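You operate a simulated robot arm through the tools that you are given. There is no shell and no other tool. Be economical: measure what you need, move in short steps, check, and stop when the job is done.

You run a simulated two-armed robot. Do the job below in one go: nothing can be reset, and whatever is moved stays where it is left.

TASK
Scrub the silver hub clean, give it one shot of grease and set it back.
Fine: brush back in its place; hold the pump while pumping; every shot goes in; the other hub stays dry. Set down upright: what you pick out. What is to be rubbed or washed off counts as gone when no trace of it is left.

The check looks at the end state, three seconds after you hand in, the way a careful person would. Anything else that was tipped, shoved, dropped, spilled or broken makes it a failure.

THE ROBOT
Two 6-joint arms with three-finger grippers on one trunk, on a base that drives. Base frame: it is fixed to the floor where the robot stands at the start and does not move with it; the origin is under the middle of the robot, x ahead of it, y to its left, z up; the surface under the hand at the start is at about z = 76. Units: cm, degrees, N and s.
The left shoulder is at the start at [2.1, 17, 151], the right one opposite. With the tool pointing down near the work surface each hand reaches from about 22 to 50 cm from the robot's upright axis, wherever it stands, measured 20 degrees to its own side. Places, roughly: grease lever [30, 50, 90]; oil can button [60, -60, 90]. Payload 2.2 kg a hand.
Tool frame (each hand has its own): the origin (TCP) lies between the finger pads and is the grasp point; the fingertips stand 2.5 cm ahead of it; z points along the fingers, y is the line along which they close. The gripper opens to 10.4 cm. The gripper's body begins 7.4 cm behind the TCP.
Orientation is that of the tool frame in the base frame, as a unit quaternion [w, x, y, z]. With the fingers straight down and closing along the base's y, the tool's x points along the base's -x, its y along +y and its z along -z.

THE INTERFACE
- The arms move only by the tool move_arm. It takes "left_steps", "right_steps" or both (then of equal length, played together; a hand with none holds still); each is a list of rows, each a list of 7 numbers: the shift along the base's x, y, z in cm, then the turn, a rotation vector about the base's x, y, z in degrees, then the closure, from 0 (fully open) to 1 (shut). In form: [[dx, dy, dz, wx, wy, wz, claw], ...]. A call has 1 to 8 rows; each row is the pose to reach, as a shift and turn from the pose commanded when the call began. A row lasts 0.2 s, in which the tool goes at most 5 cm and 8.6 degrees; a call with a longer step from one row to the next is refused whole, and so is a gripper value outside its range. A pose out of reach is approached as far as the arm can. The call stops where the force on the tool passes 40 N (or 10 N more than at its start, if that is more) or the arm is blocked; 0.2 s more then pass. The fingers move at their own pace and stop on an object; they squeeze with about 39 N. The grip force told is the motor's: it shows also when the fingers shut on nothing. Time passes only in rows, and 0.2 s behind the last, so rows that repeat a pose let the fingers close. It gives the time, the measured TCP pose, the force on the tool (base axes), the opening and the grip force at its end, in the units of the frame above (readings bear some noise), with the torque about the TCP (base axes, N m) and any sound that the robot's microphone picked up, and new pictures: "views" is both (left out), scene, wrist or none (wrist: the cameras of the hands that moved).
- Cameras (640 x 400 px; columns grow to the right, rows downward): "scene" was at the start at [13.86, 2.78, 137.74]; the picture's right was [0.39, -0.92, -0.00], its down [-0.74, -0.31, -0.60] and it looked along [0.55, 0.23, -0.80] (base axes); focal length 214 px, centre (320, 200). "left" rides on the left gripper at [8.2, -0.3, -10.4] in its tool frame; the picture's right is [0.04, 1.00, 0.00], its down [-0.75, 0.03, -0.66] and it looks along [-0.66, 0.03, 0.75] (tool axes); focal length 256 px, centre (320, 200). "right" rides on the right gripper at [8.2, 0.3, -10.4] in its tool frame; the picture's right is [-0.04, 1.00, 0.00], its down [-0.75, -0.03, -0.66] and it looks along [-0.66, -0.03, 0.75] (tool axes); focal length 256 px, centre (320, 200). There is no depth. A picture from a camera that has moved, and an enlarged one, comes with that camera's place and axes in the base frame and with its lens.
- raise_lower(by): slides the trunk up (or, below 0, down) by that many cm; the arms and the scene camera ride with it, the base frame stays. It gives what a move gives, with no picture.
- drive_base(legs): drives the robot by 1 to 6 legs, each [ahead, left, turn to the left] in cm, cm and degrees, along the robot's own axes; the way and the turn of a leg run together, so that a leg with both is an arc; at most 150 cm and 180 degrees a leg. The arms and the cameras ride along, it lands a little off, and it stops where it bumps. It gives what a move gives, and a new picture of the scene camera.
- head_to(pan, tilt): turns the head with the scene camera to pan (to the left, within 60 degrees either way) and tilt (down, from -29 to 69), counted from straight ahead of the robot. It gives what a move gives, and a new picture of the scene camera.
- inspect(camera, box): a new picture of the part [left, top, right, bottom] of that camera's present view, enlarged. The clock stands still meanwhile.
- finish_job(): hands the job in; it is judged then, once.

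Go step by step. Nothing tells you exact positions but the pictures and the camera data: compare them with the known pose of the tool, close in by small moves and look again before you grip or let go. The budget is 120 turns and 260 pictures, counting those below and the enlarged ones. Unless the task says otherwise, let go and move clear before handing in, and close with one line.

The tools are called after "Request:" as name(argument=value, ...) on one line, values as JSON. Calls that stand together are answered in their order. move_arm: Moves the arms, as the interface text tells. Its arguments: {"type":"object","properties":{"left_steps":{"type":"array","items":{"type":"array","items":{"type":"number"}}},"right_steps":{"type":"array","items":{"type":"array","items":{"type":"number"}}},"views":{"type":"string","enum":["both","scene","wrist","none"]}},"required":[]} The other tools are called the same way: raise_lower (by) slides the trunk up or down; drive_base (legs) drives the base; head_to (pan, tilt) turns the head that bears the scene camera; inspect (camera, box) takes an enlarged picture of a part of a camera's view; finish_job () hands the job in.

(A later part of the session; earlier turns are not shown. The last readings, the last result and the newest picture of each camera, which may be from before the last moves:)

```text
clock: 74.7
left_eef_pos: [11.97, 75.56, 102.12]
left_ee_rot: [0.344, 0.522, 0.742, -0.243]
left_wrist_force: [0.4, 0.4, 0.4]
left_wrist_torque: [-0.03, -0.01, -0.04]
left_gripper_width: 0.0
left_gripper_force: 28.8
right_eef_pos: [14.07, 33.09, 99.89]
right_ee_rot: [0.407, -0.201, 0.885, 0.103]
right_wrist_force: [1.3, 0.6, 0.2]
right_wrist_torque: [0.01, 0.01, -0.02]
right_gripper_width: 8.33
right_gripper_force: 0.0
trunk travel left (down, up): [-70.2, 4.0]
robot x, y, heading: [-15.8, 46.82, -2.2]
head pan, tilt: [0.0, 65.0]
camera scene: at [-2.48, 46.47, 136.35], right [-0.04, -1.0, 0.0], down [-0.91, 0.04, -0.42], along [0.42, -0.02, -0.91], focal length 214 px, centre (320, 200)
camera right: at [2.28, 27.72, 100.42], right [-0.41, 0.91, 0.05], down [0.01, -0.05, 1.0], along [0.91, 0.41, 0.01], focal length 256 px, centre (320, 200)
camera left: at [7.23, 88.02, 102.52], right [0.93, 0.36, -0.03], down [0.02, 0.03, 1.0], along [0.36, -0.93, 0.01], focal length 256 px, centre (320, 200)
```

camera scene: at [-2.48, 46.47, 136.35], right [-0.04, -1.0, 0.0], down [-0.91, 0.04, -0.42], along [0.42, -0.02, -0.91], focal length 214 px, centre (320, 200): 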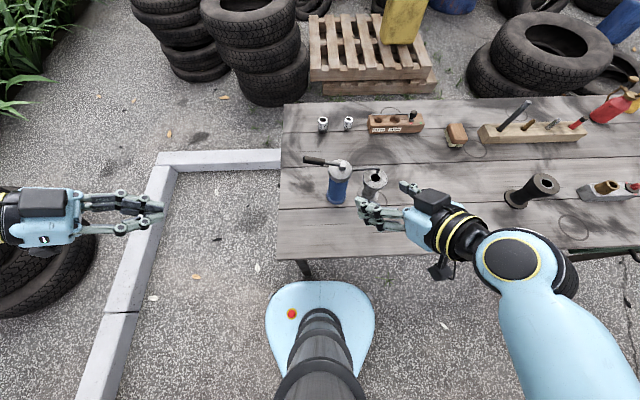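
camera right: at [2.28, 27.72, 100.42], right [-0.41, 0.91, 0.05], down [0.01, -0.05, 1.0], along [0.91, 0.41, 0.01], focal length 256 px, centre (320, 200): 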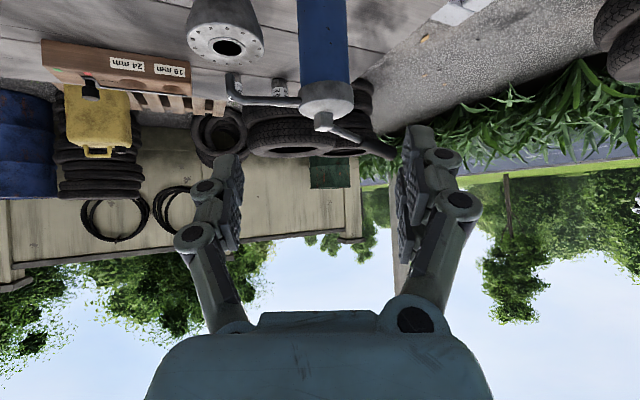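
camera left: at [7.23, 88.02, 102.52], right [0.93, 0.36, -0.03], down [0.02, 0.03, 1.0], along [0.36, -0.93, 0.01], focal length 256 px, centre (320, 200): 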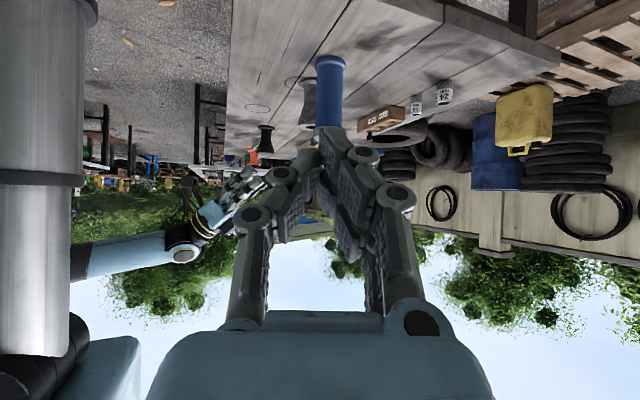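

Both hands reach well. The pump lies on the right hand's approach line; advance most of the way with the claw open, then check.

Request:
move_arm(right_steps=[[0, 0, -4.5, 0, 0, 0, 0.2], [2.5, 1.4, -7, 0, 0, 0, 0.2], [5.5, 3, -9.5, 0, 0, 0, 0.2], [8, 4.5, -12.2, 0, 0, 0, 0.2]])

```text
clock: 75.7
left_eef_pos: [11.99, 75.66, 102.15]
left_ee_rot: [0.343, 0.523, 0.741, -0.243]
left_wrist_force: [0.7, 0.4, 1.1]
left_wrist_torque: [-0.01, -0.01, -0.01]
left_gripper_width: 0.0
left_gripper_force: 28.5
right_eef_pos: [21.29, 36.66, 86.98]
right_ee_rot: [0.401, -0.204, 0.888, 0.098]
right_wrist_force: [-2.1, 1.5, 0.5]
right_wrist_torque: [-0.05, 0.0, -0.03]
right_gripper_width: 8.32
right_gripper_force: 0.0
trunk travel left (down, up): [-70.2, 4.0]
robot x, y, heading: [-15.75, 47.13, -2.1]
head pan, tilt: [0.0, 65.0]
camera scene: at [-2.49, 46.38, 136.35], right [-0.04, -1.0, 0.0], down [-0.91, 0.04, -0.42], along [0.42, -0.02, -0.91], focal length 214 px, centre (320, 200)
camera right: at [9.49, 31.15, 87.71], right [-0.42, 0.91, 0.04], down [0.02, -0.03, 1.0], along [0.91, 0.42, -0.01], focal length 256 px, centre (320, 200)
```

scene: 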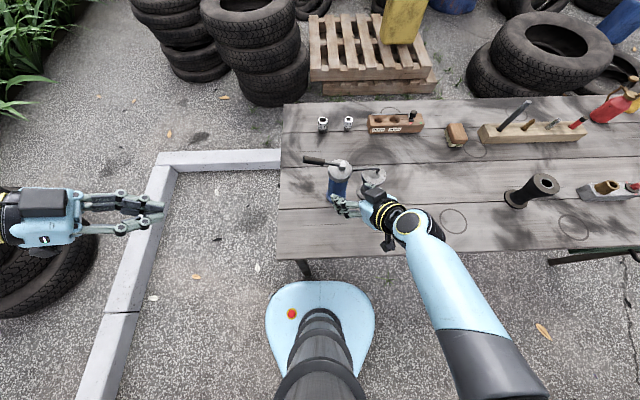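
right: 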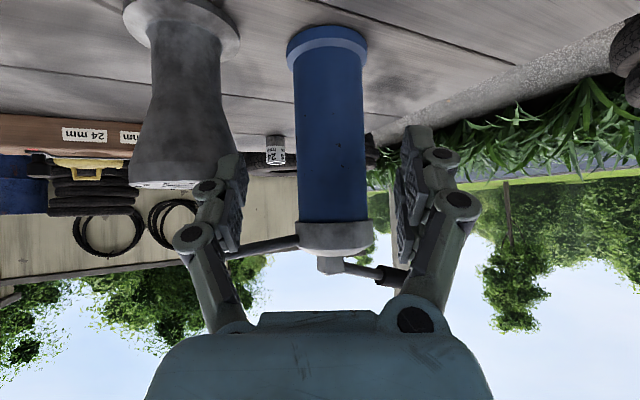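

The pump is ≈0.5 cm toward tool +y; I shift, narrow the claw for hub clearance and advance to z≈84 around the body.

Request:
move_arm(right_steps=[[-0.2, 0.5, 0, 0, 0, 0, 0.365], [-0.2, 0.5, 0, 0, 0, 0, 0.365], [1.6, 1.4, -1, 0, 0, 0, 0.365], [3.5, 2.3, -2, 0, 0, 0, 0.365], [5.2, 3, -3, 0, 0, 0, 0.365]], views="wrist")

```text
clock: 77.1
left_eef_pos: [11.86, 75.49, 102.14]
left_ee_rot: [0.345, 0.522, 0.741, -0.243]
left_wrist_force: [-0.2, 0.1, 0.3]
left_wrist_torque: [-0.01, 0.0, 0.02]
left_gripper_width: 0.0
left_gripper_force: 29.0
right_eef_pos: [25.74, 37.66, 83.29]
right_ee_rot: [0.394, -0.208, 0.891, 0.085]
right_wrist_force: [0.0, 0.9, -0.2]
right_wrist_torque: [-0.01, 0.02, 0.03]
right_gripper_width: 6.67
right_gripper_force: 0.3
trunk travel left (down, up): [-70.2, 4.0]
robot x, y, heading: [-15.35, 47.19, -2.4]
head pan, tilt: [0.0, 65.0]
stopped in row 5 (right hand): the arm was blocked; the commanded pose is now the measured one
camera right: at [14.02, 32.27, 84.15], right [-0.41, 0.91, 0.02], down [0.03, -0.01, 1.0], along [0.91, 0.41, -0.03], focal length 256 px, centre (320, 200)
```

right: 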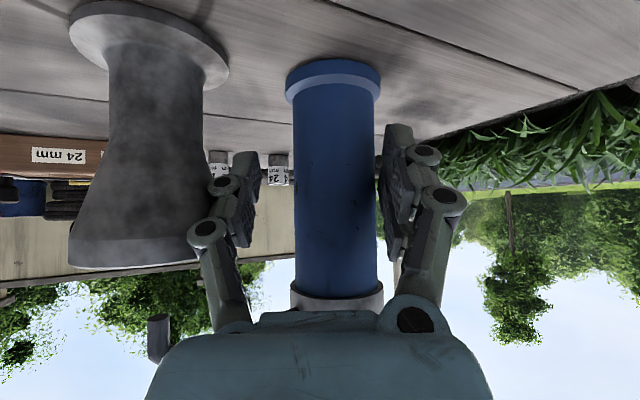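

The right arm is just short of reach sideways. I back it out, and shift the base a few cm left.

Request:
move_arm(right_steps=[[-2, -1, 1, 0, 0, 0, 0.365], [-5, -2.5, 3, 0, 0, 0, 0.365], [-8, -4.5, 5, 0, 0, 0, 0.365], [-11, -6, 8, 0, 0, 0, 0.365]], views="none")

Request:
drive_base(legs=[[0, 3.5, 0]])

```text
clock: 78.1
left_eef_pos: [11.7, 75.55, 102.14]
left_ee_rot: [0.344, 0.523, 0.741, -0.242]
left_wrist_force: [-0.2, -0.6, 0.2]
left_wrist_torque: [0.01, -0.02, 0.01]
left_gripper_width: 0.01
left_gripper_force: 28.7
right_eef_pos: [14.82, 31.79, 91.31]
right_ee_rot: [0.395, -0.209, 0.89, 0.087]
right_wrist_force: [-1.0, 0.7, 0.5]
right_wrist_torque: [0.03, 0.03, 0.02]
right_gripper_width: 6.59
right_gripper_force: 0.0
trunk travel left (down, up): [-70.2, 4.0]
robot x, y, heading: [-15.68, 46.9, -2.0]
head pan, tilt: [0.0, 65.0]
```

```text
clock: 79.0
left_eef_pos: [11.59, 78.43, 102.23]
left_ee_rot: [0.343, 0.526, 0.739, -0.243]
left_wrist_force: [0.9, -4.3, -3.8]
left_wrist_torque: [-0.02, -0.05, 0.06]
left_gripper_width: 0.0
left_gripper_force: 28.7
right_eef_pos: [14.33, 34.78, 91.34]
right_ee_rot: [0.395, -0.203, 0.892, 0.084]
right_wrist_force: [-0.8, -3.4, 0.5]
right_wrist_torque: [0.15, 0.01, 0.17]
right_gripper_width: 6.6
right_gripper_force: 0.1
trunk travel left (down, up): [-70.2, 4.0]
robot x, y, heading: [-15.81, 50.22, -2.9]
head pan, tilt: [0.0, 65.0]
camera scene: at [-3.1, 49.48, 136.38], right [-0.05, -1.0, 0.0], down [-0.9, 0.04, -0.42], along [0.42, -0.02, -0.91], focal length 214 px, centre (320, 200)
```

scene: 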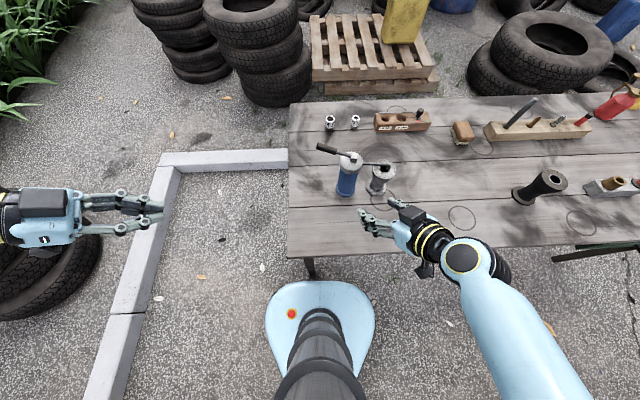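

Approach again to a near point and look.

Request:
move_arm(right_steps=[[2, 0.8, -1, 0, 0, 0, 0.3], [4.5, 1.7, -2.5, 0, 0, 0, 0.3], [6.5, 2.5, -4, 0, 0, 0, 0.3]], views="wrist")

```text
clock: 79.8
left_eef_pos: [11.96, 78.54, 102.11]
left_ee_rot: [0.343, 0.525, 0.74, -0.244]
left_wrist_force: [0.6, 0.6, 0.2]
left_wrist_torque: [0.01, 0.0, 0.0]
left_gripper_width: 0.0
left_gripper_force: 29.0
right_eef_pos: [21.03, 37.28, 87.07]
right_ee_rot: [0.394, -0.203, 0.892, 0.084]
right_wrist_force: [0.5, -0.8, 0.6]
right_wrist_torque: [-0.02, 0.02, -0.01]
right_gripper_width: 7.27
right_gripper_force: 0.0
trunk travel left (down, up): [-70.2, 4.0]
robot x, y, heading: [-15.95, 50.22, -2.6]
head pan, tilt: [0.0, 65.0]
camera right: at [9.12, 32.01, 88.02], right [-0.41, 0.91, 0.02], down [0.03, -0.01, 1.0], along [0.91, 0.41, -0.03], focal length 256 px, centre (320, 200)
```

right: 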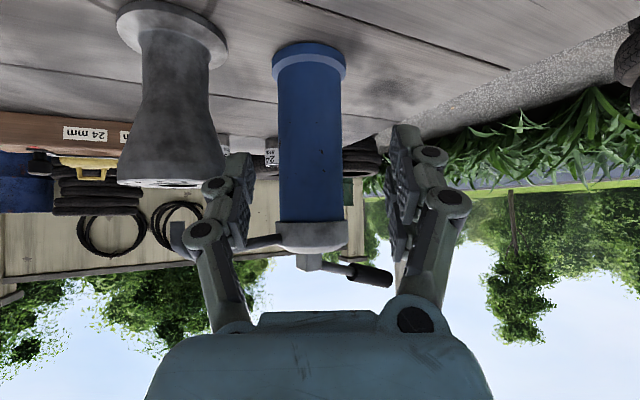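

The pump is now ≈1 cm toward tool −y. Correct and advance partway, then recheck.

Request:
move_arm(right_steps=[[0.45, -0.95, 0, 0, 0, 0, 0.365], [0.45, -0.95, 0, 0, 0, 0, 0.365], [2.3, -0.2, -1, 0, 0, 0, 0.365], [4.1, 0.6, -2, 0, 0, 0, 0.365]], views="wrist")

```text
clock: 80.8
left_eef_pos: [11.81, 78.48, 102.2]
left_ee_rot: [0.344, 0.525, 0.74, -0.244]
left_wrist_force: [0.6, 0.4, 0.6]
left_wrist_torque: [0.01, 0.02, 0.02]
left_gripper_width: 0.01
left_gripper_force: 28.4
right_eef_pos: [25.01, 37.98, 85.17]
right_ee_rot: [0.394, -0.203, 0.892, 0.085]
right_wrist_force: [-0.1, -1.1, 0.0]
right_wrist_torque: [-0.02, -0.01, 0.0]
right_gripper_width: 6.59
right_gripper_force: 0.1
trunk travel left (down, up): [-70.2, 4.0]
robot x, y, heading: [-16.08, 50.68, -3.0]
head pan, tilt: [0.0, 65.0]
camera right: at [13.18, 32.62, 86.08], right [-0.41, 0.91, 0.02], down [0.03, -0.01, 1.0], along [0.91, 0.41, -0.02], focal length 256 px, centre (320, 200)
```

right: 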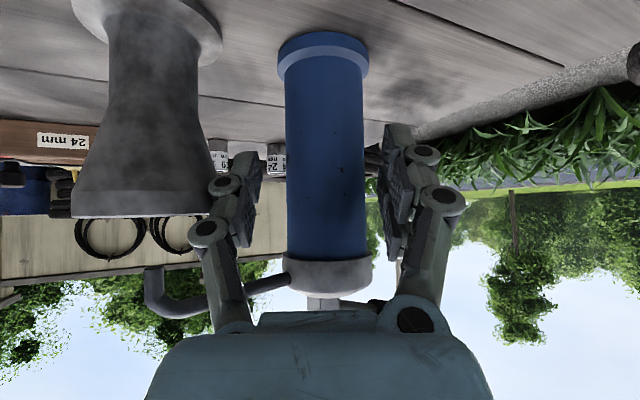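

Centred now; ≈2.6 cm remain. Advance and close on the pump body.

Request:
move_arm(right_steps=[[1.2, 0.6, -0.6, 0, 0, 0, 0.365], [2.3, 1.2, -1.2, 0, 0, 0, 0.365], [2.3, 1.2, -1.2, 0, 0, 0, 0.365], [2.3, 1.2, -1.2, 0, 0, 0, 0.5], [2.3, 1.2, -1.2, 0, 0, 0, 0.6], [2.3, 1.2, -1.2, 0, 0, 0, 0.8], [2.3, 1.2, -1.2, 0, 0, 0, 1]], views="both")

```text
clock: 82.4
left_eef_pos: [11.72, 78.7, 102.11]
left_ee_rot: [0.344, 0.524, 0.74, -0.243]
left_wrist_force: [-0.6, -0.2, -1.1]
left_wrist_torque: [-0.02, -0.02, -0.04]
left_gripper_width: 0.02
left_gripper_force: 28.2
right_eef_pos: [27.26, 39.14, 84.02]
right_ee_rot: [0.394, -0.203, 0.892, 0.085]
right_wrist_force: [-0.2, 1.7, 0.8]
right_wrist_torque: [0.17, 0.06, 0.04]
right_gripper_width: 5.3
right_gripper_force: 39.0
trunk travel left (down, up): [-70.2, 4.0]
robot x, y, heading: [-16.23, 50.55, -2.9]
head pan, tilt: [0.0, 65.0]
camera scene: at [-2.96, 49.52, 136.36], right [-0.05, -1.0, 0.0], down [-0.91, 0.04, -0.42], along [0.42, -0.02, -0.91], focal length 214 px, centre (320, 200)
camera right: at [15.4, 33.79, 84.93], right [-0.41, 0.91, 0.02], down [0.03, -0.01, 1.0], along [0.91, 0.41, -0.02], focal length 256 px, centre (320, 200)
```

scene: 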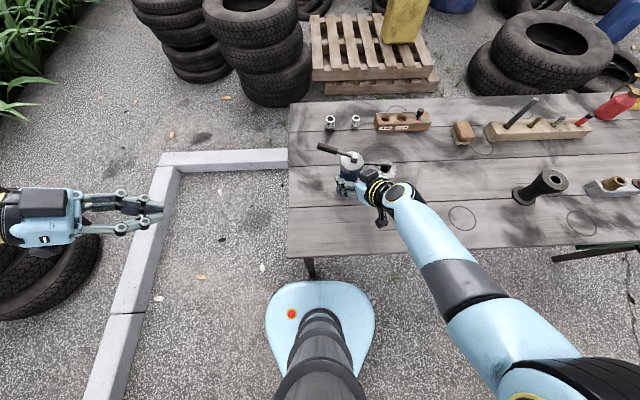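
right: 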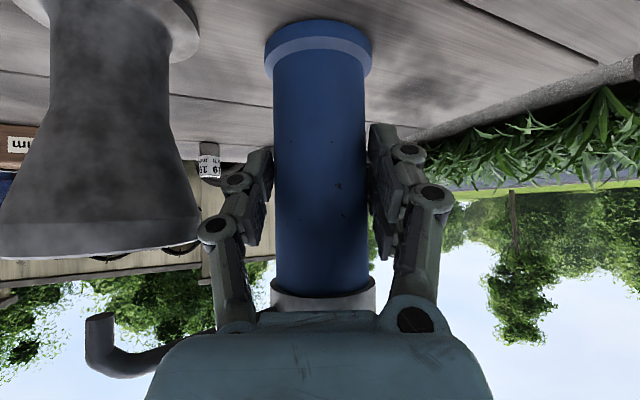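

Pump gripped. Check spout/bore alignment and lever location in the scene view.

Request:
inspect(camera="scene", box=[310, 130, 420, 210])

Request:
inspect(camera="left", box=[220, 40, 420, 200])

```text
5.00 times, centred on (365, 170) of scene
camera zoom: at [-2.96, 49.52, 136.36], right [-0.05, -1.0, 0.0], down [-0.91, 0.04, -0.42], along [0.42, -0.02, -0.91], focal length 1072 px, centre (95, 350)
```

zoom: 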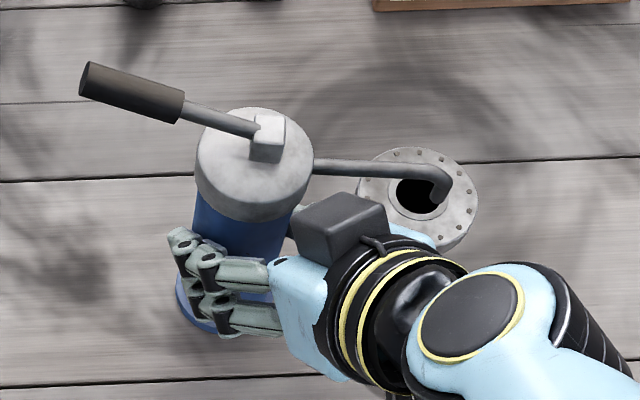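

```text
2.50 times, centred on (320, 120) of left
camera zoom: at [7.12, 90.99, 102.56], right [0.93, 0.35, -0.03], down [0.02, 0.02, 1.0], along [0.35, -0.93, 0.01], focal length 640 px, centre (320, 400)
```

zoom: 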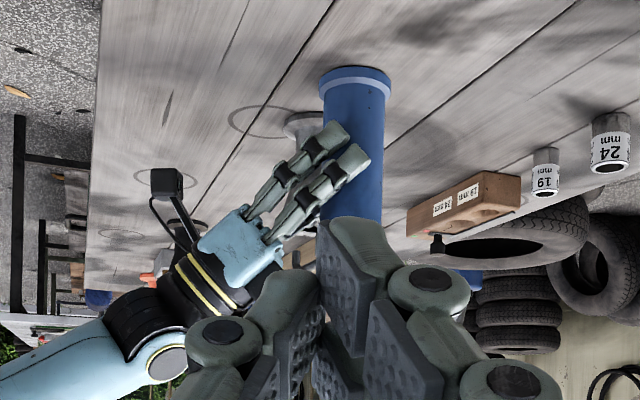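

Alignment needs a closer look.

Request:
inspect(camera="scene", box=[370, 150, 420, 190])

Request:
inspect(camera="right", box=[0, 200, 240, 390])

```text
10.00 times, centred on (395, 170) of scene
camera zoom: at [-2.96, 49.52, 136.36], right [-0.05, -1.0, 0.0], down [-0.91, 0.04, -0.42], along [0.42, -0.02, -0.91], focal length 2145 px, centre (-430, 500)
```

zoom: 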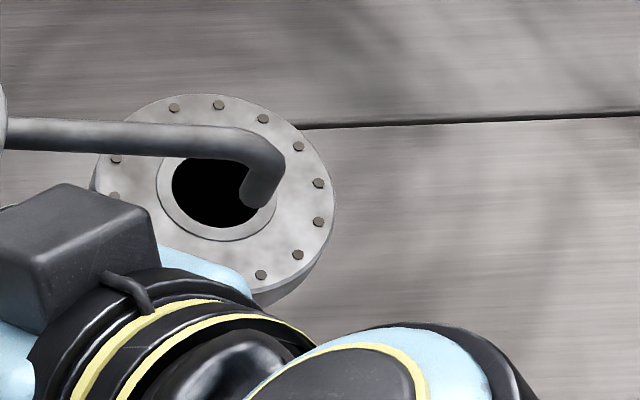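

```text
2.11 times, centred on (120, 295) of right
camera zoom: at [15.4, 33.79, 84.93], right [-0.41, 0.91, 0.02], down [0.03, -0.01, 1.0], along [0.91, 0.41, -0.02], focal length 539 px, centre (741, 0)
```

zoom: 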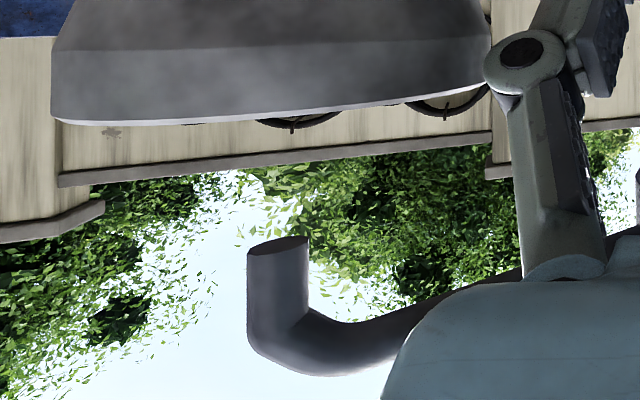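

The spout tip has turned ≈1.3 cm toward −x (the pump was rotated slightly when gripped), so a shot would land on the ring. I turn the pump back about its axis by ≈+7.5° with the right hand.

Request:
move_arm(right_steps=[[0, 0, 0, 0, 0, 2.5, 1], [0, 0, 0, 0, 0, 5, 1], [0, 0, 0, 0, 0, 7.5, 1], [0, 0, 0, 0, 0, 7.5, 1]], views="none")

Request:
inspect(camera="scene", box=[370, 150, 420, 190])

Request:
inspect(camera="scene", box=[310, 130, 420, 210])

Request:
inspect(camera="right", box=[0, 200, 240, 390])

```text
clock: 83.4
left_eef_pos: [11.64, 78.68, 102.13]
left_ee_rot: [0.343, 0.525, 0.739, -0.244]
left_wrist_force: [-0.2, 0.1, -0.2]
left_wrist_torque: [0.0, 0.05, 0.01]
left_gripper_width: 0.01
left_gripper_force: 28.5
right_eef_pos: [27.36, 39.1, 84.08]
right_ee_rot: [0.388, -0.261, 0.877, 0.11]
right_wrist_force: [-0.8, -0.9, 0.5]
right_wrist_torque: [0.0, 0.0, -0.03]
right_gripper_width: 5.3
right_gripper_force: 39.2
trunk travel left (down, up): [-70.2, 4.0]
robot x, y, heading: [-16.02, 50.08, -2.9]
head pan, tilt: [0.0, 65.0]
```

```text
10.00 times, centred on (395, 170) of scene
camera zoom: at [-2.94, 49.5, 136.36], right [-0.05, -1.0, 0.0], down [-0.91, 0.04, -0.42], along [0.42, -0.02, -0.91], focal length 2145 px, centre (-430, 500)
```

zoom: 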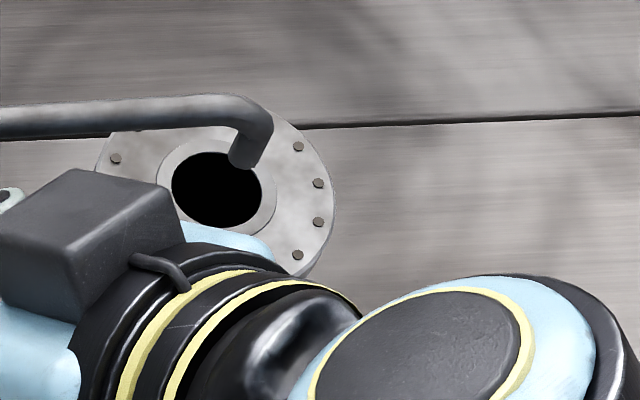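

```text
5.00 times, centred on (365, 170) of scene
camera zoom: at [-2.94, 49.5, 136.36], right [-0.05, -1.0, 0.0], down [-0.91, 0.04, -0.42], along [0.42, -0.02, -0.91], focal length 1072 px, centre (95, 350)
```

zoom: 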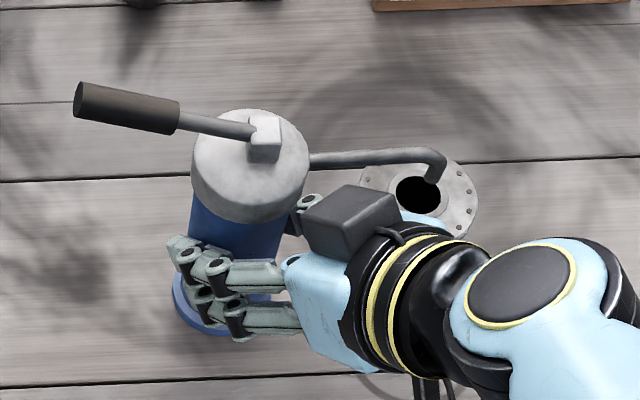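

```text
2.11 times, centred on (120, 295) of right
camera zoom: at [16.24, 32.27, 84.93], right [-0.52, 0.85, 0.02], down [0.03, 0.0, 1.0], along [0.85, 0.52, -0.02], focal length 539 px, centre (741, 0)
```

zoom: 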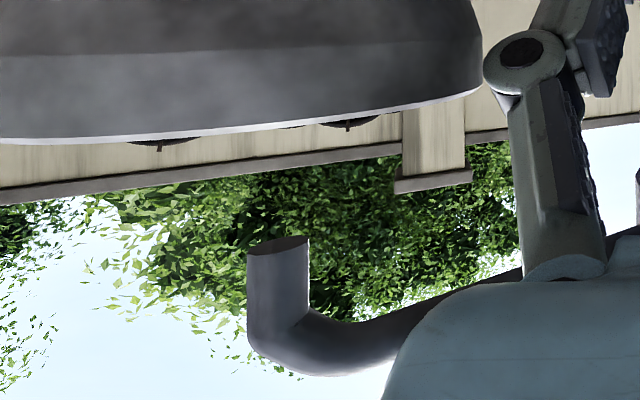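

Aligned again: the drop point falls within 0.3 cm of the bore centre. Now the left hand, closed, comes over the lever's grip.

Request:
move_arm(left_steps=[[2.2, -3.8, 0, 0, 0, -2.5, 1], [4.4, -7.6, 0, 0, 0, -5, 1], [6.6, -11.4, 0, 0, 0, -7.5, 1], [8.8, -15.2, 0, 0, 0, -10, 1], [11, -19, 0, 0, 0, -12.5, 1], [13.2, -22.8, 0, 0, 0, -15, 1], [15.3, -26, 0, 0, 0, -15, 1]])

```text
clock: 85.0
left_eef_pos: [26.92, 52.43, 102.3]
left_ee_rot: [0.308, 0.617, 0.665, -0.286]
left_wrist_force: [0.1, -0.1, 0.5]
left_wrist_torque: [0.02, 0.0, -0.04]
left_gripper_width: 0.0
left_gripper_force: 28.6
right_eef_pos: [27.25, 39.13, 83.87]
right_ee_rot: [0.388, -0.261, 0.877, 0.111]
right_wrist_force: [0.8, 0.2, 0.8]
right_wrist_torque: [0.03, 0.01, 0.0]
right_gripper_width: 5.28
right_gripper_force: 38.9
trunk travel left (down, up): [-70.2, 4.0]
robot x, y, heading: [-15.46, 49.93, -2.6]
head pan, tilt: [0.0, 65.0]
camera scene: at [-2.91, 49.4, 136.35], right [-0.05, -1.0, 0.0], down [-0.91, 0.04, -0.42], along [0.42, -0.02, -0.91], focal length 214 px, centre (320, 200)
camera left: at [25.79, 65.64, 102.67], right [0.99, 0.1, -0.03], down [0.03, 0.02, 1.0], along [0.1, -0.99, 0.01], focal length 256 px, centre (320, 200)
```

scene: 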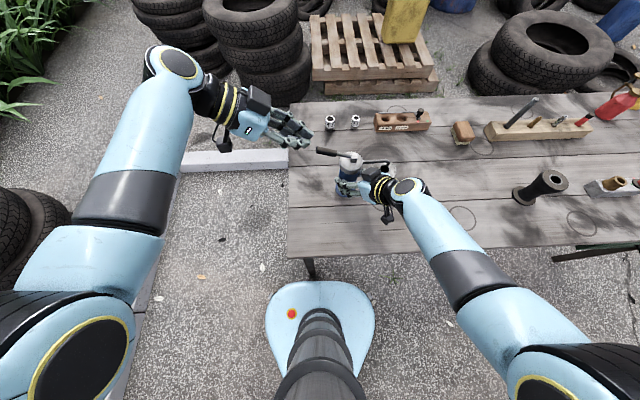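
left: 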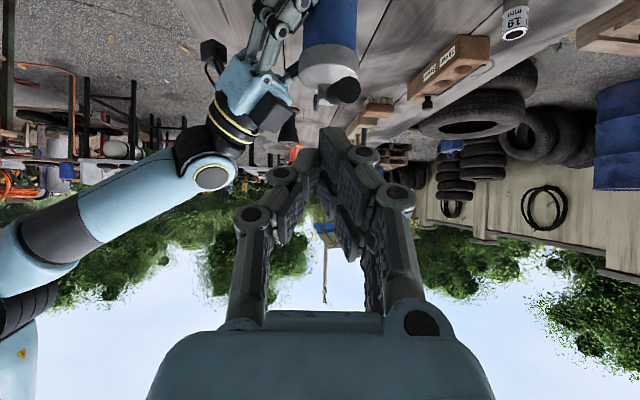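

Lever grip lies at x≈28.8, y 43.8–49, z≈94–95.6 in the present frame. Move the fingertips just over it.

Request:
move_arm(left_steps=[[0.9, -1.5, -1.5, 0, 0, 0, 1], [1.8, -3.2, -3, 0, 0, 0, 1], [1.8, -3.2, -3, 0, 0, 0, 1]], views="wrist")

Request:
inspect(camera="scene", box=[270, 110, 420, 210])

```text
clock: 85.8
left_eef_pos: [28.93, 49.42, 99.31]
left_ee_rot: [0.309, 0.617, 0.664, -0.286]
left_wrist_force: [0.5, 0.8, 1.5]
left_wrist_torque: [0.05, -0.04, 0.04]
left_gripper_width: 0.0
left_gripper_force: 28.7
right_eef_pos: [27.46, 39.0, 83.89]
right_ee_rot: [0.388, -0.261, 0.877, 0.11]
right_wrist_force: [-1.2, -1.0, -0.4]
right_wrist_torque: [0.03, -0.08, 0.09]
right_gripper_width: 5.31
right_gripper_force: 38.8
trunk travel left (down, up): [-70.2, 4.0]
robot x, y, heading: [-16.25, 50.34, -2.9]
head pan, tilt: [0.0, 65.0]
camera left: at [27.61, 62.55, 99.67], right [0.99, 0.1, -0.03], down [0.03, 0.02, 1.0], along [0.1, -0.99, 0.01], focal length 256 px, centre (320, 200)
```

left: 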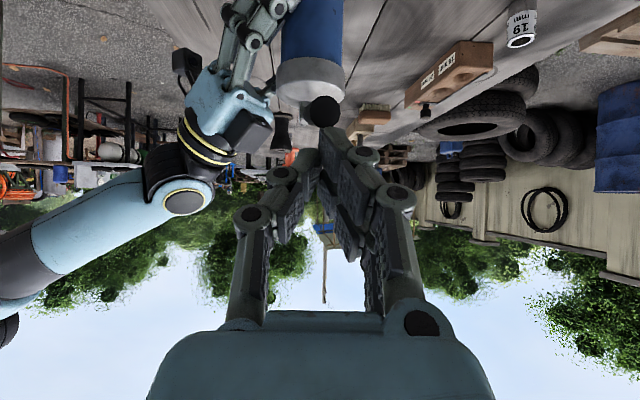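

```text
4.00 times, centred on (345, 160) of scene
camera zoom: at [-2.94, 49.48, 136.36], right [-0.05, -1.0, 0.0], down [-0.91, 0.04, -0.42], along [0.42, -0.02, -0.91], focal length 858 px, centre (220, 360)
```

zoom: 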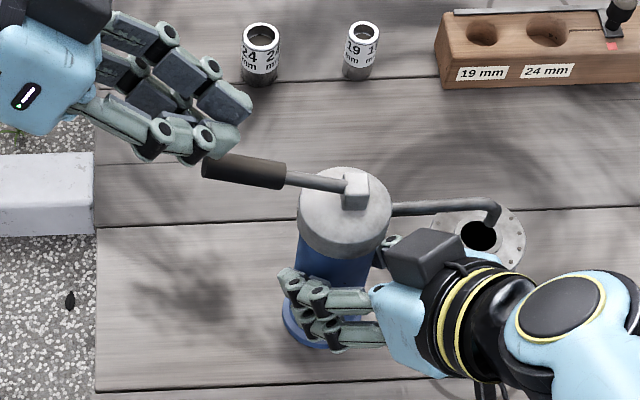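

Fingertips are over the grip. I shift 1 cm inward and press down gradually.

Request:
move_arm(left_steps=[[0.2, -1, 0, 0, 0, 0, 1], [0.2, -1, -1, 0, 0, 0, 1], [0.2, -1, -2, 0, 0, 0, 1], [0.2, -1, -3, 0, 0, 0, 1]], views="none")

Request:
inspect(camera="scene", box=[270, 110, 420, 210])

```text
clock: 86.8
left_eef_pos: [29.2, 48.45, 96.16]
left_ee_rot: [0.309, 0.617, 0.665, -0.286]
left_wrist_force: [0.3, 0.3, 4.1]
left_wrist_torque: [0.0, 0.02, -0.04]
left_gripper_width: 0.0
left_gripper_force: 28.5
right_eef_pos: [27.37, 39.14, 83.93]
right_ee_rot: [0.388, -0.261, 0.877, 0.11]
right_wrist_force: [1.3, -1.7, 1.3]
right_wrist_torque: [-0.15, 0.1, -0.02]
right_gripper_width: 5.3
right_gripper_force: 39.4
trunk travel left (down, up): [-70.2, 4.0]
robot x, y, heading: [-15.92, 50.55, -2.5]
head pan, tilt: [0.0, 65.0]
```

```text
4.00 times, centred on (345, 160) of scene
camera zoom: at [-2.94, 49.48, 136.36], right [-0.05, -1.0, 0.0], down [-0.91, 0.04, -0.42], along [0.42, -0.02, -0.91], focal length 858 px, centre (220, 360)
```

zoom: 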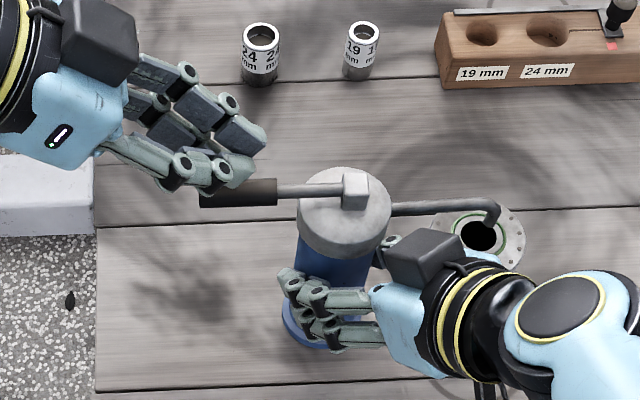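

The lever has moved down and a greenish edge appears at the bore. Look closer before pressing more.

Request:
inspect(camera="scene", box=[370, 150, 420, 190])

```text
10.00 times, centred on (395, 170) of scene
camera zoom: at [-2.94, 49.48, 136.36], right [-0.05, -1.0, 0.0], down [-0.91, 0.04, -0.42], along [0.42, -0.02, -0.91], focal length 2145 px, centre (-430, 500)
```

zoom: 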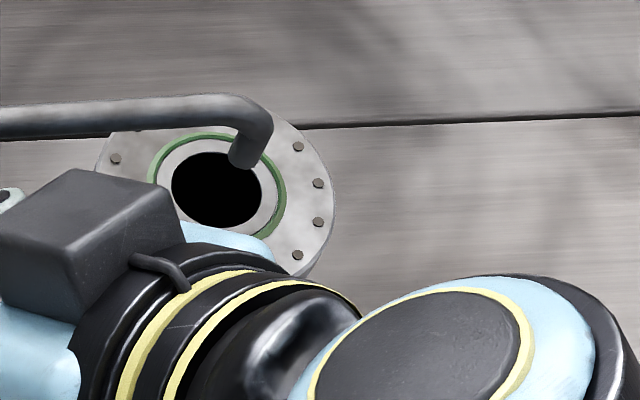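

A green ring of grease now surrounds the bore: the one shot went in. I lift the left hand off the lever at once.

Request:
move_arm(left_steps=[[0, 0, 2, 0, 0, 0, 1], [0, 0.5, 5, 0, 0, 0, 1], [0, 4, 7, 0, 0, 0, 1], [0, 8, 8, 0, 0, 0, 1], [-2, 12, 8, 0, 0, 0, 1]], views="scene")

Request:
inspect(camera="scene", box=[310, 130, 420, 210])

Request:
inspect(camera="right", box=[0, 100, 240, 390])

```text
clock: 88.0
left_eef_pos: [26.99, 60.53, 104.22]
left_ee_rot: [0.309, 0.617, 0.664, -0.287]
left_wrist_force: [0.2, 0.0, 0.2]
left_wrist_torque: [-0.01, -0.04, -0.01]
left_gripper_width: 0.0
left_gripper_force: 27.8
right_eef_pos: [27.14, 39.21, 84.07]
right_ee_rot: [0.387, -0.262, 0.877, 0.111]
right_wrist_force: [0.3, 1.6, -0.6]
right_wrist_torque: [-0.08, 0.1, -0.06]
right_gripper_width: 5.29
right_gripper_force: 38.7
trunk travel left (down, up): [-70.2, 4.0]
robot x, y, heading: [-15.88, 50.19, -2.9]
head pan, tilt: [0.0, 65.0]
camera scene: at [-3.0, 49.64, 136.36], right [-0.05, -1.0, 0.0], down [-0.91, 0.04, -0.42], along [0.42, -0.02, -0.91], focal length 214 px, centre (320, 200)
```

scene: 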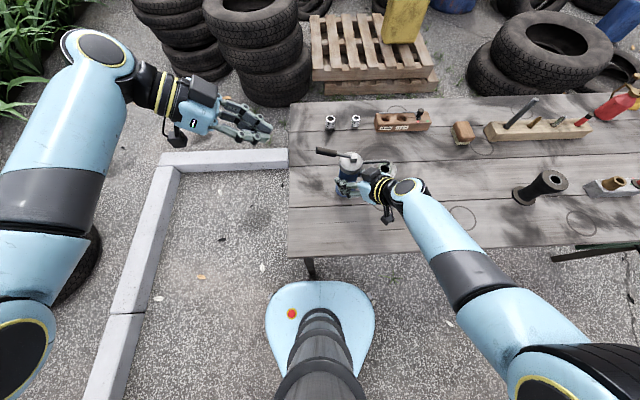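

```text
5.00 times, centred on (365, 170) of scene
camera zoom: at [-3.0, 49.64, 136.36], right [-0.05, -1.0, 0.0], down [-0.91, 0.04, -0.42], along [0.42, -0.02, -0.91], focal length 1072 px, centre (95, 350)
```

zoom: 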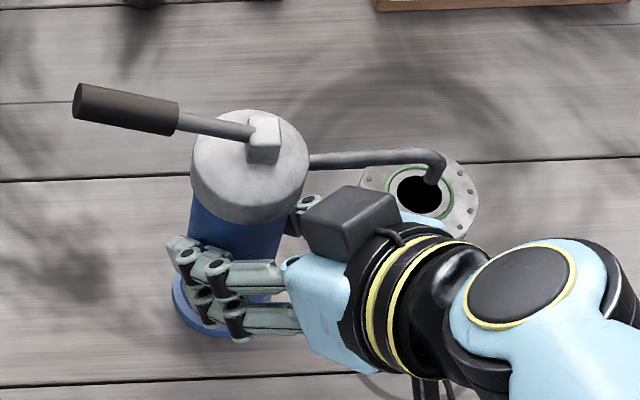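

```text
1.38 times, centred on (120, 245) of right
camera zoom: at [16.16, 32.37, 84.95], right [-0.52, 0.85, 0.02], down [0.03, 0.0, 1.0], along [0.85, 0.52, -0.03], focal length 353 px, centre (596, 138)
```

zoom: 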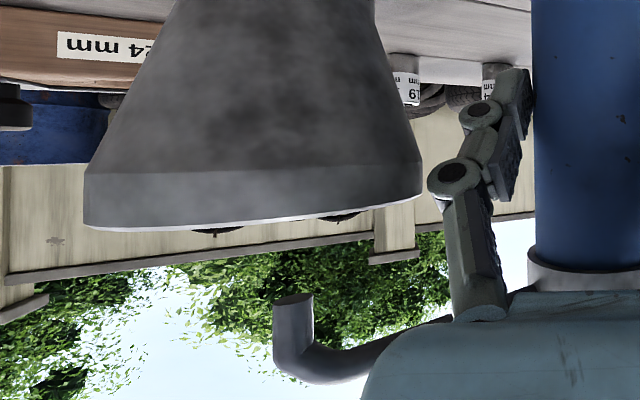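

Lever has sprung back, nothing spilled. Release the pump and withdraw the right hand along its fingers.

Request:
move_arm(right_steps=[[0, 0, 0, 0, 0, 0, 0.42], [0, 0, 0, 0, 0, 0, 0.385], [0, 0, 0, 0, 0, 0, 0.385], [-2.5, -1.6, 1.8, 0, 0, 0, 0.385], [-5.5, -3.5, 3.8, 0, 0, 0, 0.385], [-8.5, -5.5, 6, 0, 0, 0, 0.385], [-11, -7, 9, 0, 0, 0, 0.385], [-13, -8, 13, 0, 0, 0, 0.385]], views="scene")

Request:
inspect(camera="scene", box=[310, 130, 420, 210])

```text
clock: 89.8
left_eef_pos: [26.93, 60.36, 104.23]
left_ee_rot: [0.309, 0.617, 0.664, -0.287]
left_wrist_force: [0.9, 0.9, 0.2]
left_wrist_torque: [0.05, -0.02, 0.0]
left_gripper_width: 0.0
left_gripper_force: 28.8
right_eef_pos: [14.26, 31.05, 97.08]
right_ee_rot: [0.388, -0.261, 0.877, 0.111]
right_wrist_force: [-1.6, 0.0, 0.0]
right_wrist_torque: [-0.02, 0.0, -0.02]
right_gripper_width: 6.38
right_gripper_force: 0.1
trunk travel left (down, up): [-70.2, 4.0]
robot x, y, heading: [-16.16, 50.27, -2.6]
head pan, tilt: [0.0, 65.0]
camera scene: at [-3.06, 49.45, 136.37], right [-0.05, -1.0, 0.0], down [-0.91, 0.04, -0.42], along [0.42, -0.02, -0.91], focal length 214 px, centre (320, 200)
```

scene: 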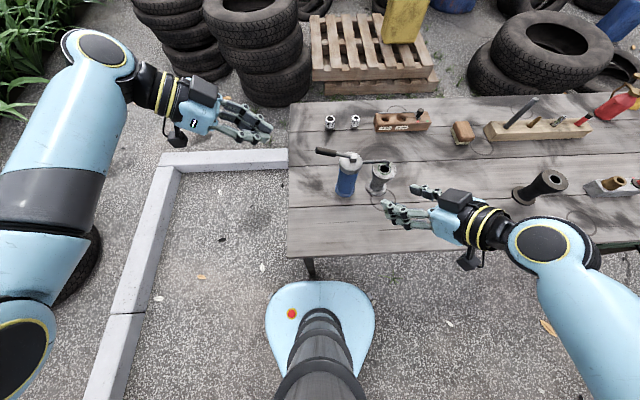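

```text
5.00 times, centred on (365, 170) of scene
camera zoom: at [-3.06, 49.45, 136.37], right [-0.05, -1.0, 0.0], down [-0.91, 0.04, -0.42], along [0.42, -0.02, -0.91], focal length 1072 px, centre (95, 350)
```

zoom: 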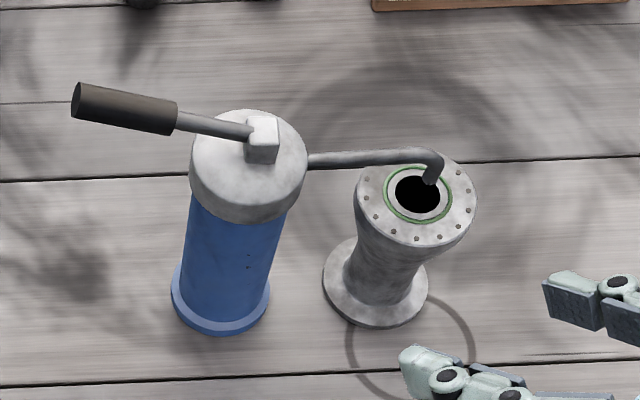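

Hub greased, pump standing free. Now back to the right with the base to fetch the hub with the left hand; first I raise and pull back the left hand, and turn it to point forward on the way.

Request:
move_arm(left_steps=[[-2, 1, 1, 0, 0, 8.5, 0.6], [-4, 2, 2, 0, 0, 17, 0.42], [-6, 3, 3, 0, 0, 25.5, 0.42], [-8, 4, 4, 0, 0, 34, 0.42], [-10, 5, 4, 0, 0, 42.5, 0.42], [-12, 6, 4, 0, 0, 51, 0.42], [-14, 7, 4, 0, 0, 59.5, 0.42], [-15, 8, 4, 0, 0, 68, 0.42]], right_steps=[[0, -1, 1, 0, 0, 0, 0.385], [0, -2, 2, 0, 0, 0, 0.385], [0, -3, 3, 0, 0, 0, 0.385], [0, -4, 4, 0, 0, 0, 0.385], [0, -5, 5, 0, 0, 0, 0.385], [0, -5, 5, 0, 0, 0, 0.385], [0, -5, 5, 0, 0, 0, 0.385], [0, -5, 5, 0, 0, 0, 0.385]], views="none")

Request:
drive_base(legs=[[0, -2, 2.8], [0, -46.5, 0], [4, 0, 0]])

```text
clock: 91.6
left_eef_pos: [12.08, 68.39, 108.25]
left_ee_rot: [0.417, 0.139, 0.896, -0.064]
left_wrist_force: [0.3, 0.0, -0.7]
left_wrist_torque: [0.04, 0.01, 0.02]
left_gripper_width: 6.04
left_gripper_force: 0.0
right_eef_pos: [14.22, 25.95, 101.99]
right_ee_rot: [0.389, -0.261, 0.877, 0.111]
right_wrist_force: [0.0, 0.2, -0.7]
right_wrist_torque: [0.0, -0.01, -0.01]
right_gripper_width: 6.4
right_gripper_force: 0.1
trunk travel left (down, up): [-70.2, 4.0]
robot x, y, heading: [-15.84, 50.48, -2.8]
head pan, tilt: [0.0, 65.0]
```

```text
clock: 95.3
left_eef_pos: [15.14, 21.24, 108.02]
left_ee_rot: [0.416, 0.119, 0.9, -0.055]
left_wrist_force: [0.0, 0.1, -0.2]
left_wrist_torque: [0.0, -0.02, 0.01]
left_gripper_width: 6.02
left_gripper_force: 0.1
right_eef_pos: [19.32, -20.98, 102.04]
right_ee_rot: [0.385, -0.281, 0.871, 0.119]
right_wrist_force: [0.3, 0.2, 0.6]
right_wrist_torque: [-0.01, 0.01, -0.01]
right_gripper_width: 6.41
right_gripper_force: 0.1
trunk travel left (down, up): [-70.2, 4.0]
robot x, y, heading: [-12.03, 1.49, -0.3]
head pan, tilt: [0.0, 65.0]
camera scene: at [1.01, 1.58, 136.35], right [0.0, -1.0, 0.0], down [-0.91, 0.0, -0.42], along [0.42, 0.0, -0.91], focal length 214 px, centre (320, 200)
```

scene: 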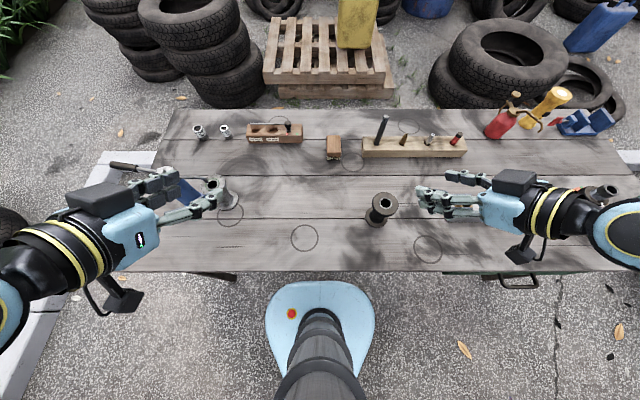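

Left hand returns to the pre-grasp point in front of the hub.

Request:
move_arm(left_steps=[[0, 2, -4, 0, 0, 3.8, 0.35], [0, 4, -8, 0, 0, 7.5, 0.35], [0, 6, -12, 0, 0, 11.3, 0.35], [0, 8, -16, 0, 0, 15, 0.35], [0, 9.1, -19.5, 0, 0, 15, 0.35]], views="wrist")

```text
clock: 96.5
left_eef_pos: [15.01, 30.34, 88.53]
left_ee_rot: [0.421, 0.002, 0.907, -0.001]
left_wrist_force: [-0.4, 0.6, -0.3]
left_wrist_torque: [0.02, -0.01, -0.03]
left_gripper_width: 6.77
left_gripper_force: 0.0
right_eef_pos: [19.3, -20.98, 102.15]
right_ee_rot: [0.386, -0.281, 0.871, 0.119]
right_wrist_force: [-0.5, 0.5, 0.4]
right_wrist_torque: [-0.03, 0.02, -0.02]
right_gripper_width: 6.4
right_gripper_force: 0.0
trunk travel left (down, up): [-70.2, 4.0]
robot x, y, heading: [-12.28, 1.73, -0.1]
head pan, tilt: [0.0, 65.0]
camera left: at [1.91, 30.02, 88.96], right [-0.02, 1.0, -0.03], down [-0.01, 0.03, 1.0], along [1.0, 0.03, 0.01], focal length 256 px, centre (320, 200)
```

left: 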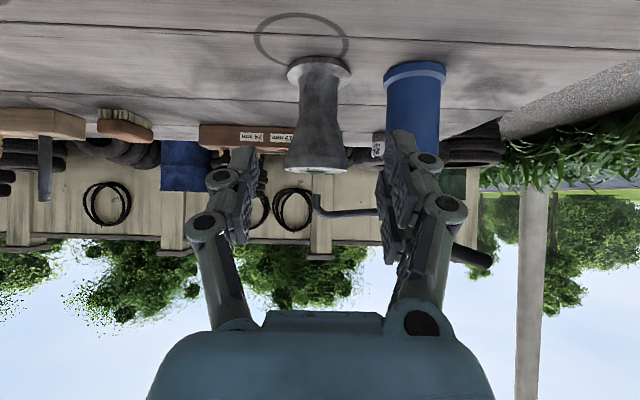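

Same picture as before, so I retrace the earlier path in and grip the hub's waist.

Request:
move_arm(left_steps=[[2, 0, -3.2, 0, 0, 0, 0.42], [6, 0, -4.7, 0, 0, 0, 0.42], [9, 0, -6.6, 0, 0, 0, 0.42], [11, 0, -7.8, 0, 0, 0, 0.42], [11, 0, -7.8, 0, 0, 0, 0.42], [11, 0, -7.8, 0, 0, 0, 1], [11, 0, -7.8, 0, 0, 0, 1], [11, 0, -7.3, 0, 0, 0, 1]], views="wrist")

```text
clock: 98.3
left_eef_pos: [26.01, 30.26, 81.28]
left_ee_rot: [0.42, 0.0, 0.908, 0.001]
left_wrist_force: [0.4, -0.1, -5.3]
left_wrist_torque: [0.0, 0.08, -0.01]
left_gripper_width: 3.84
left_gripper_force: 38.8
right_eef_pos: [19.44, -21.08, 102.07]
right_ee_rot: [0.385, -0.282, 0.871, 0.119]
right_wrist_force: [0.0, -0.4, 0.1]
right_wrist_torque: [-0.01, 0.0, 0.03]
right_gripper_width: 6.41
right_gripper_force: 0.0
trunk travel left (down, up): [-70.2, 4.0]
robot x, y, heading: [-12.31, 1.57, -0.1]
head pan, tilt: [0.0, 65.0]
camera left: at [12.84, 30.01, 81.71], right [-0.02, 1.0, -0.03], down [-0.01, 0.03, 1.0], along [1.0, 0.02, 0.01], focal length 256 px, centre (320, 200)
```

left: 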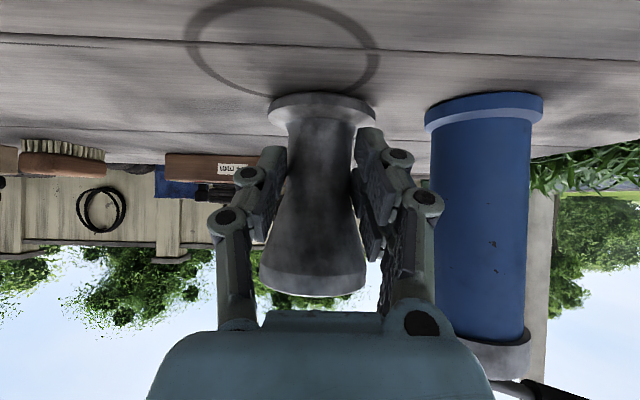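

Lifted half a centimetre. Slide straight out from under the spout, then up.

Request:
move_arm(left_steps=[[-2, 0, 0, 0, 0, 0, 1], [-4, 0, 0, 0, 0, 0, 1], [-6.2, 0, 0.5, 0, 0, 0, 1], [-7, 0, 4, 0, 0, 0, 1], [-7, 0, 8, 0, 0, 0, 1], [-6, 0, 11, 0, 0, 0, 1]], views="scene")

```text
clock: 99.7
left_eef_pos: [20.03, 30.2, 92.42]
left_ee_rot: [0.419, 0.0, 0.908, 0.0]
left_wrist_force: [0.6, 0.6, -4.7]
left_wrist_torque: [0.03, 0.14, -0.01]
left_gripper_width: 3.81
left_gripper_force: 39.7
right_eef_pos: [19.26, -20.99, 101.99]
right_ee_rot: [0.386, -0.281, 0.87, 0.12]
right_wrist_force: [-0.4, -0.1, 0.3]
right_wrist_torque: [-0.04, -0.01, -0.01]
right_gripper_width: 6.37
right_gripper_force: 0.1
trunk travel left (down, up): [-70.2, 4.0]
robot x, y, heading: [-11.89, 1.36, 0.1]
head pan, tilt: [0.0, 65.0]
camera scene: at [1.01, 1.59, 136.35], right [0.0, -1.0, 0.0], down [-0.91, 0.0, -0.42], along [0.42, 0.0, -0.91], focal length 214 px, centre (320, 200)
```

scene: 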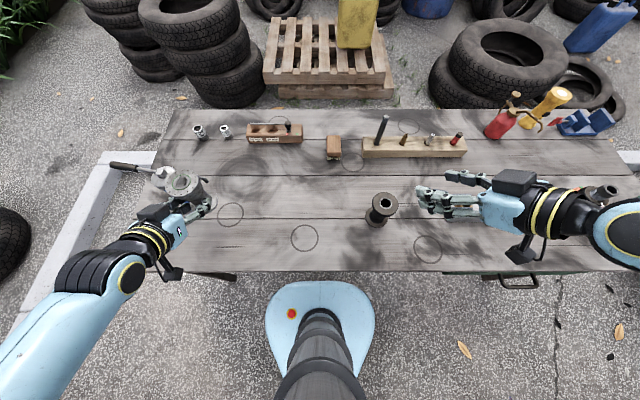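

Target for the hub: axis (23.75, 7.5), matching its original spot (7 cm beyond and 1.5 cm left of the ring mark). Drive right by 22.3 cm carrying it.

Request:
drive_base(legs=[[0, -22.3, 0]])

```text
clock: 101.4
left_eef_pos: [20.02, 7.97, 92.28]
left_ee_rot: [0.42, 0.0, 0.907, 0.0]
left_wrist_force: [0.1, -0.4, -5.1]
left_wrist_torque: [0.01, 0.12, 0.01]
left_gripper_width: 3.8
left_gripper_force: 39.1
right_eef_pos: [19.18, -43.16, 102.01]
right_ee_rot: [0.385, -0.281, 0.871, 0.12]
right_wrist_force: [-0.2, -1.5, 0.1]
right_wrist_torque: [0.02, -0.03, 0.0]
right_gripper_width: 6.38
right_gripper_force: 0.1
trunk travel left (down, up): [-70.2, 4.0]
robot x, y, heading: [-12.03, -20.18, -0.2]
head pan, tilt: [0.0, 65.0]
camera scene: at [0.91, -20.57, 136.36], right [0.0, -1.0, 0.0], down [-0.91, 0.0, -0.42], along [0.42, 0.0, -0.91], focal length 214 px, centre (320, 200)
```

scene: 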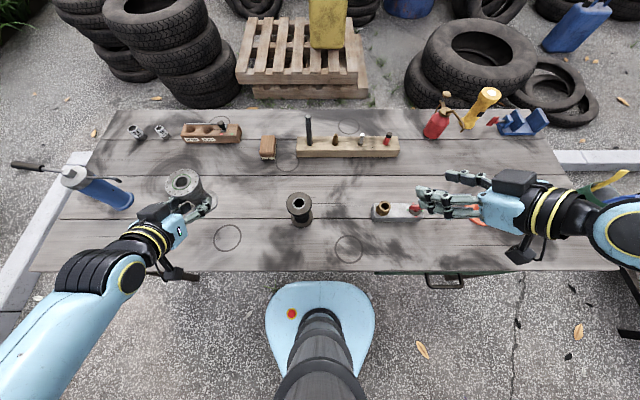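

Position matches. Lower the hub near the table at the target.

Request:
move_arm(left_steps=[[1, 0, -3, 0, 0, 0, 1], [2, -0.1, -6, 0, 0, 0, 1], [3.3, -0.15, -9, 0, 0, 0, 1], [3.3, -0.15, -10.5, 0, 0, 0, 1], [3.3, -0.15, -10.5, 0, 0, 0, 1]], views="none")

Request:
inspect(camera="scene", box=[160, 150, 280, 260])

```text
clock: 102.6
left_eef_pos: [23.39, 7.95, 81.73]
left_ee_rot: [0.422, 0.0, 0.907, 0.0]
left_wrist_force: [-0.7, -0.1, -3.2]
left_wrist_torque: [0.02, 0.11, -0.02]
left_gripper_width: 3.82
left_gripper_force: 39.1
right_eef_pos: [19.34, -43.1, 101.99]
right_ee_rot: [0.386, -0.281, 0.87, 0.12]
right_wrist_force: [0.4, -0.2, -1.0]
right_wrist_torque: [0.02, 0.03, 0.01]
right_gripper_width: 6.41
right_gripper_force: 0.0
trunk travel left (down, up): [-70.2, 4.0]
robot x, y, heading: [-12.22, -20.17, -0.4]
head pan, tilt: [0.0, 65.0]
```

```text
3.64 times, centred on (220, 205) of scene
camera zoom: at [0.91, -20.49, 136.36], right [0.0, -1.0, 0.0], down [-0.91, 0.0, -0.42], along [0.42, 0.0, -0.91], focal length 780 px, centre (684, 182)
```

zoom: 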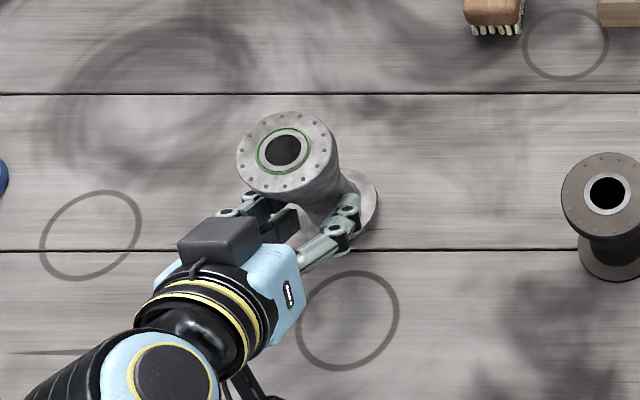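

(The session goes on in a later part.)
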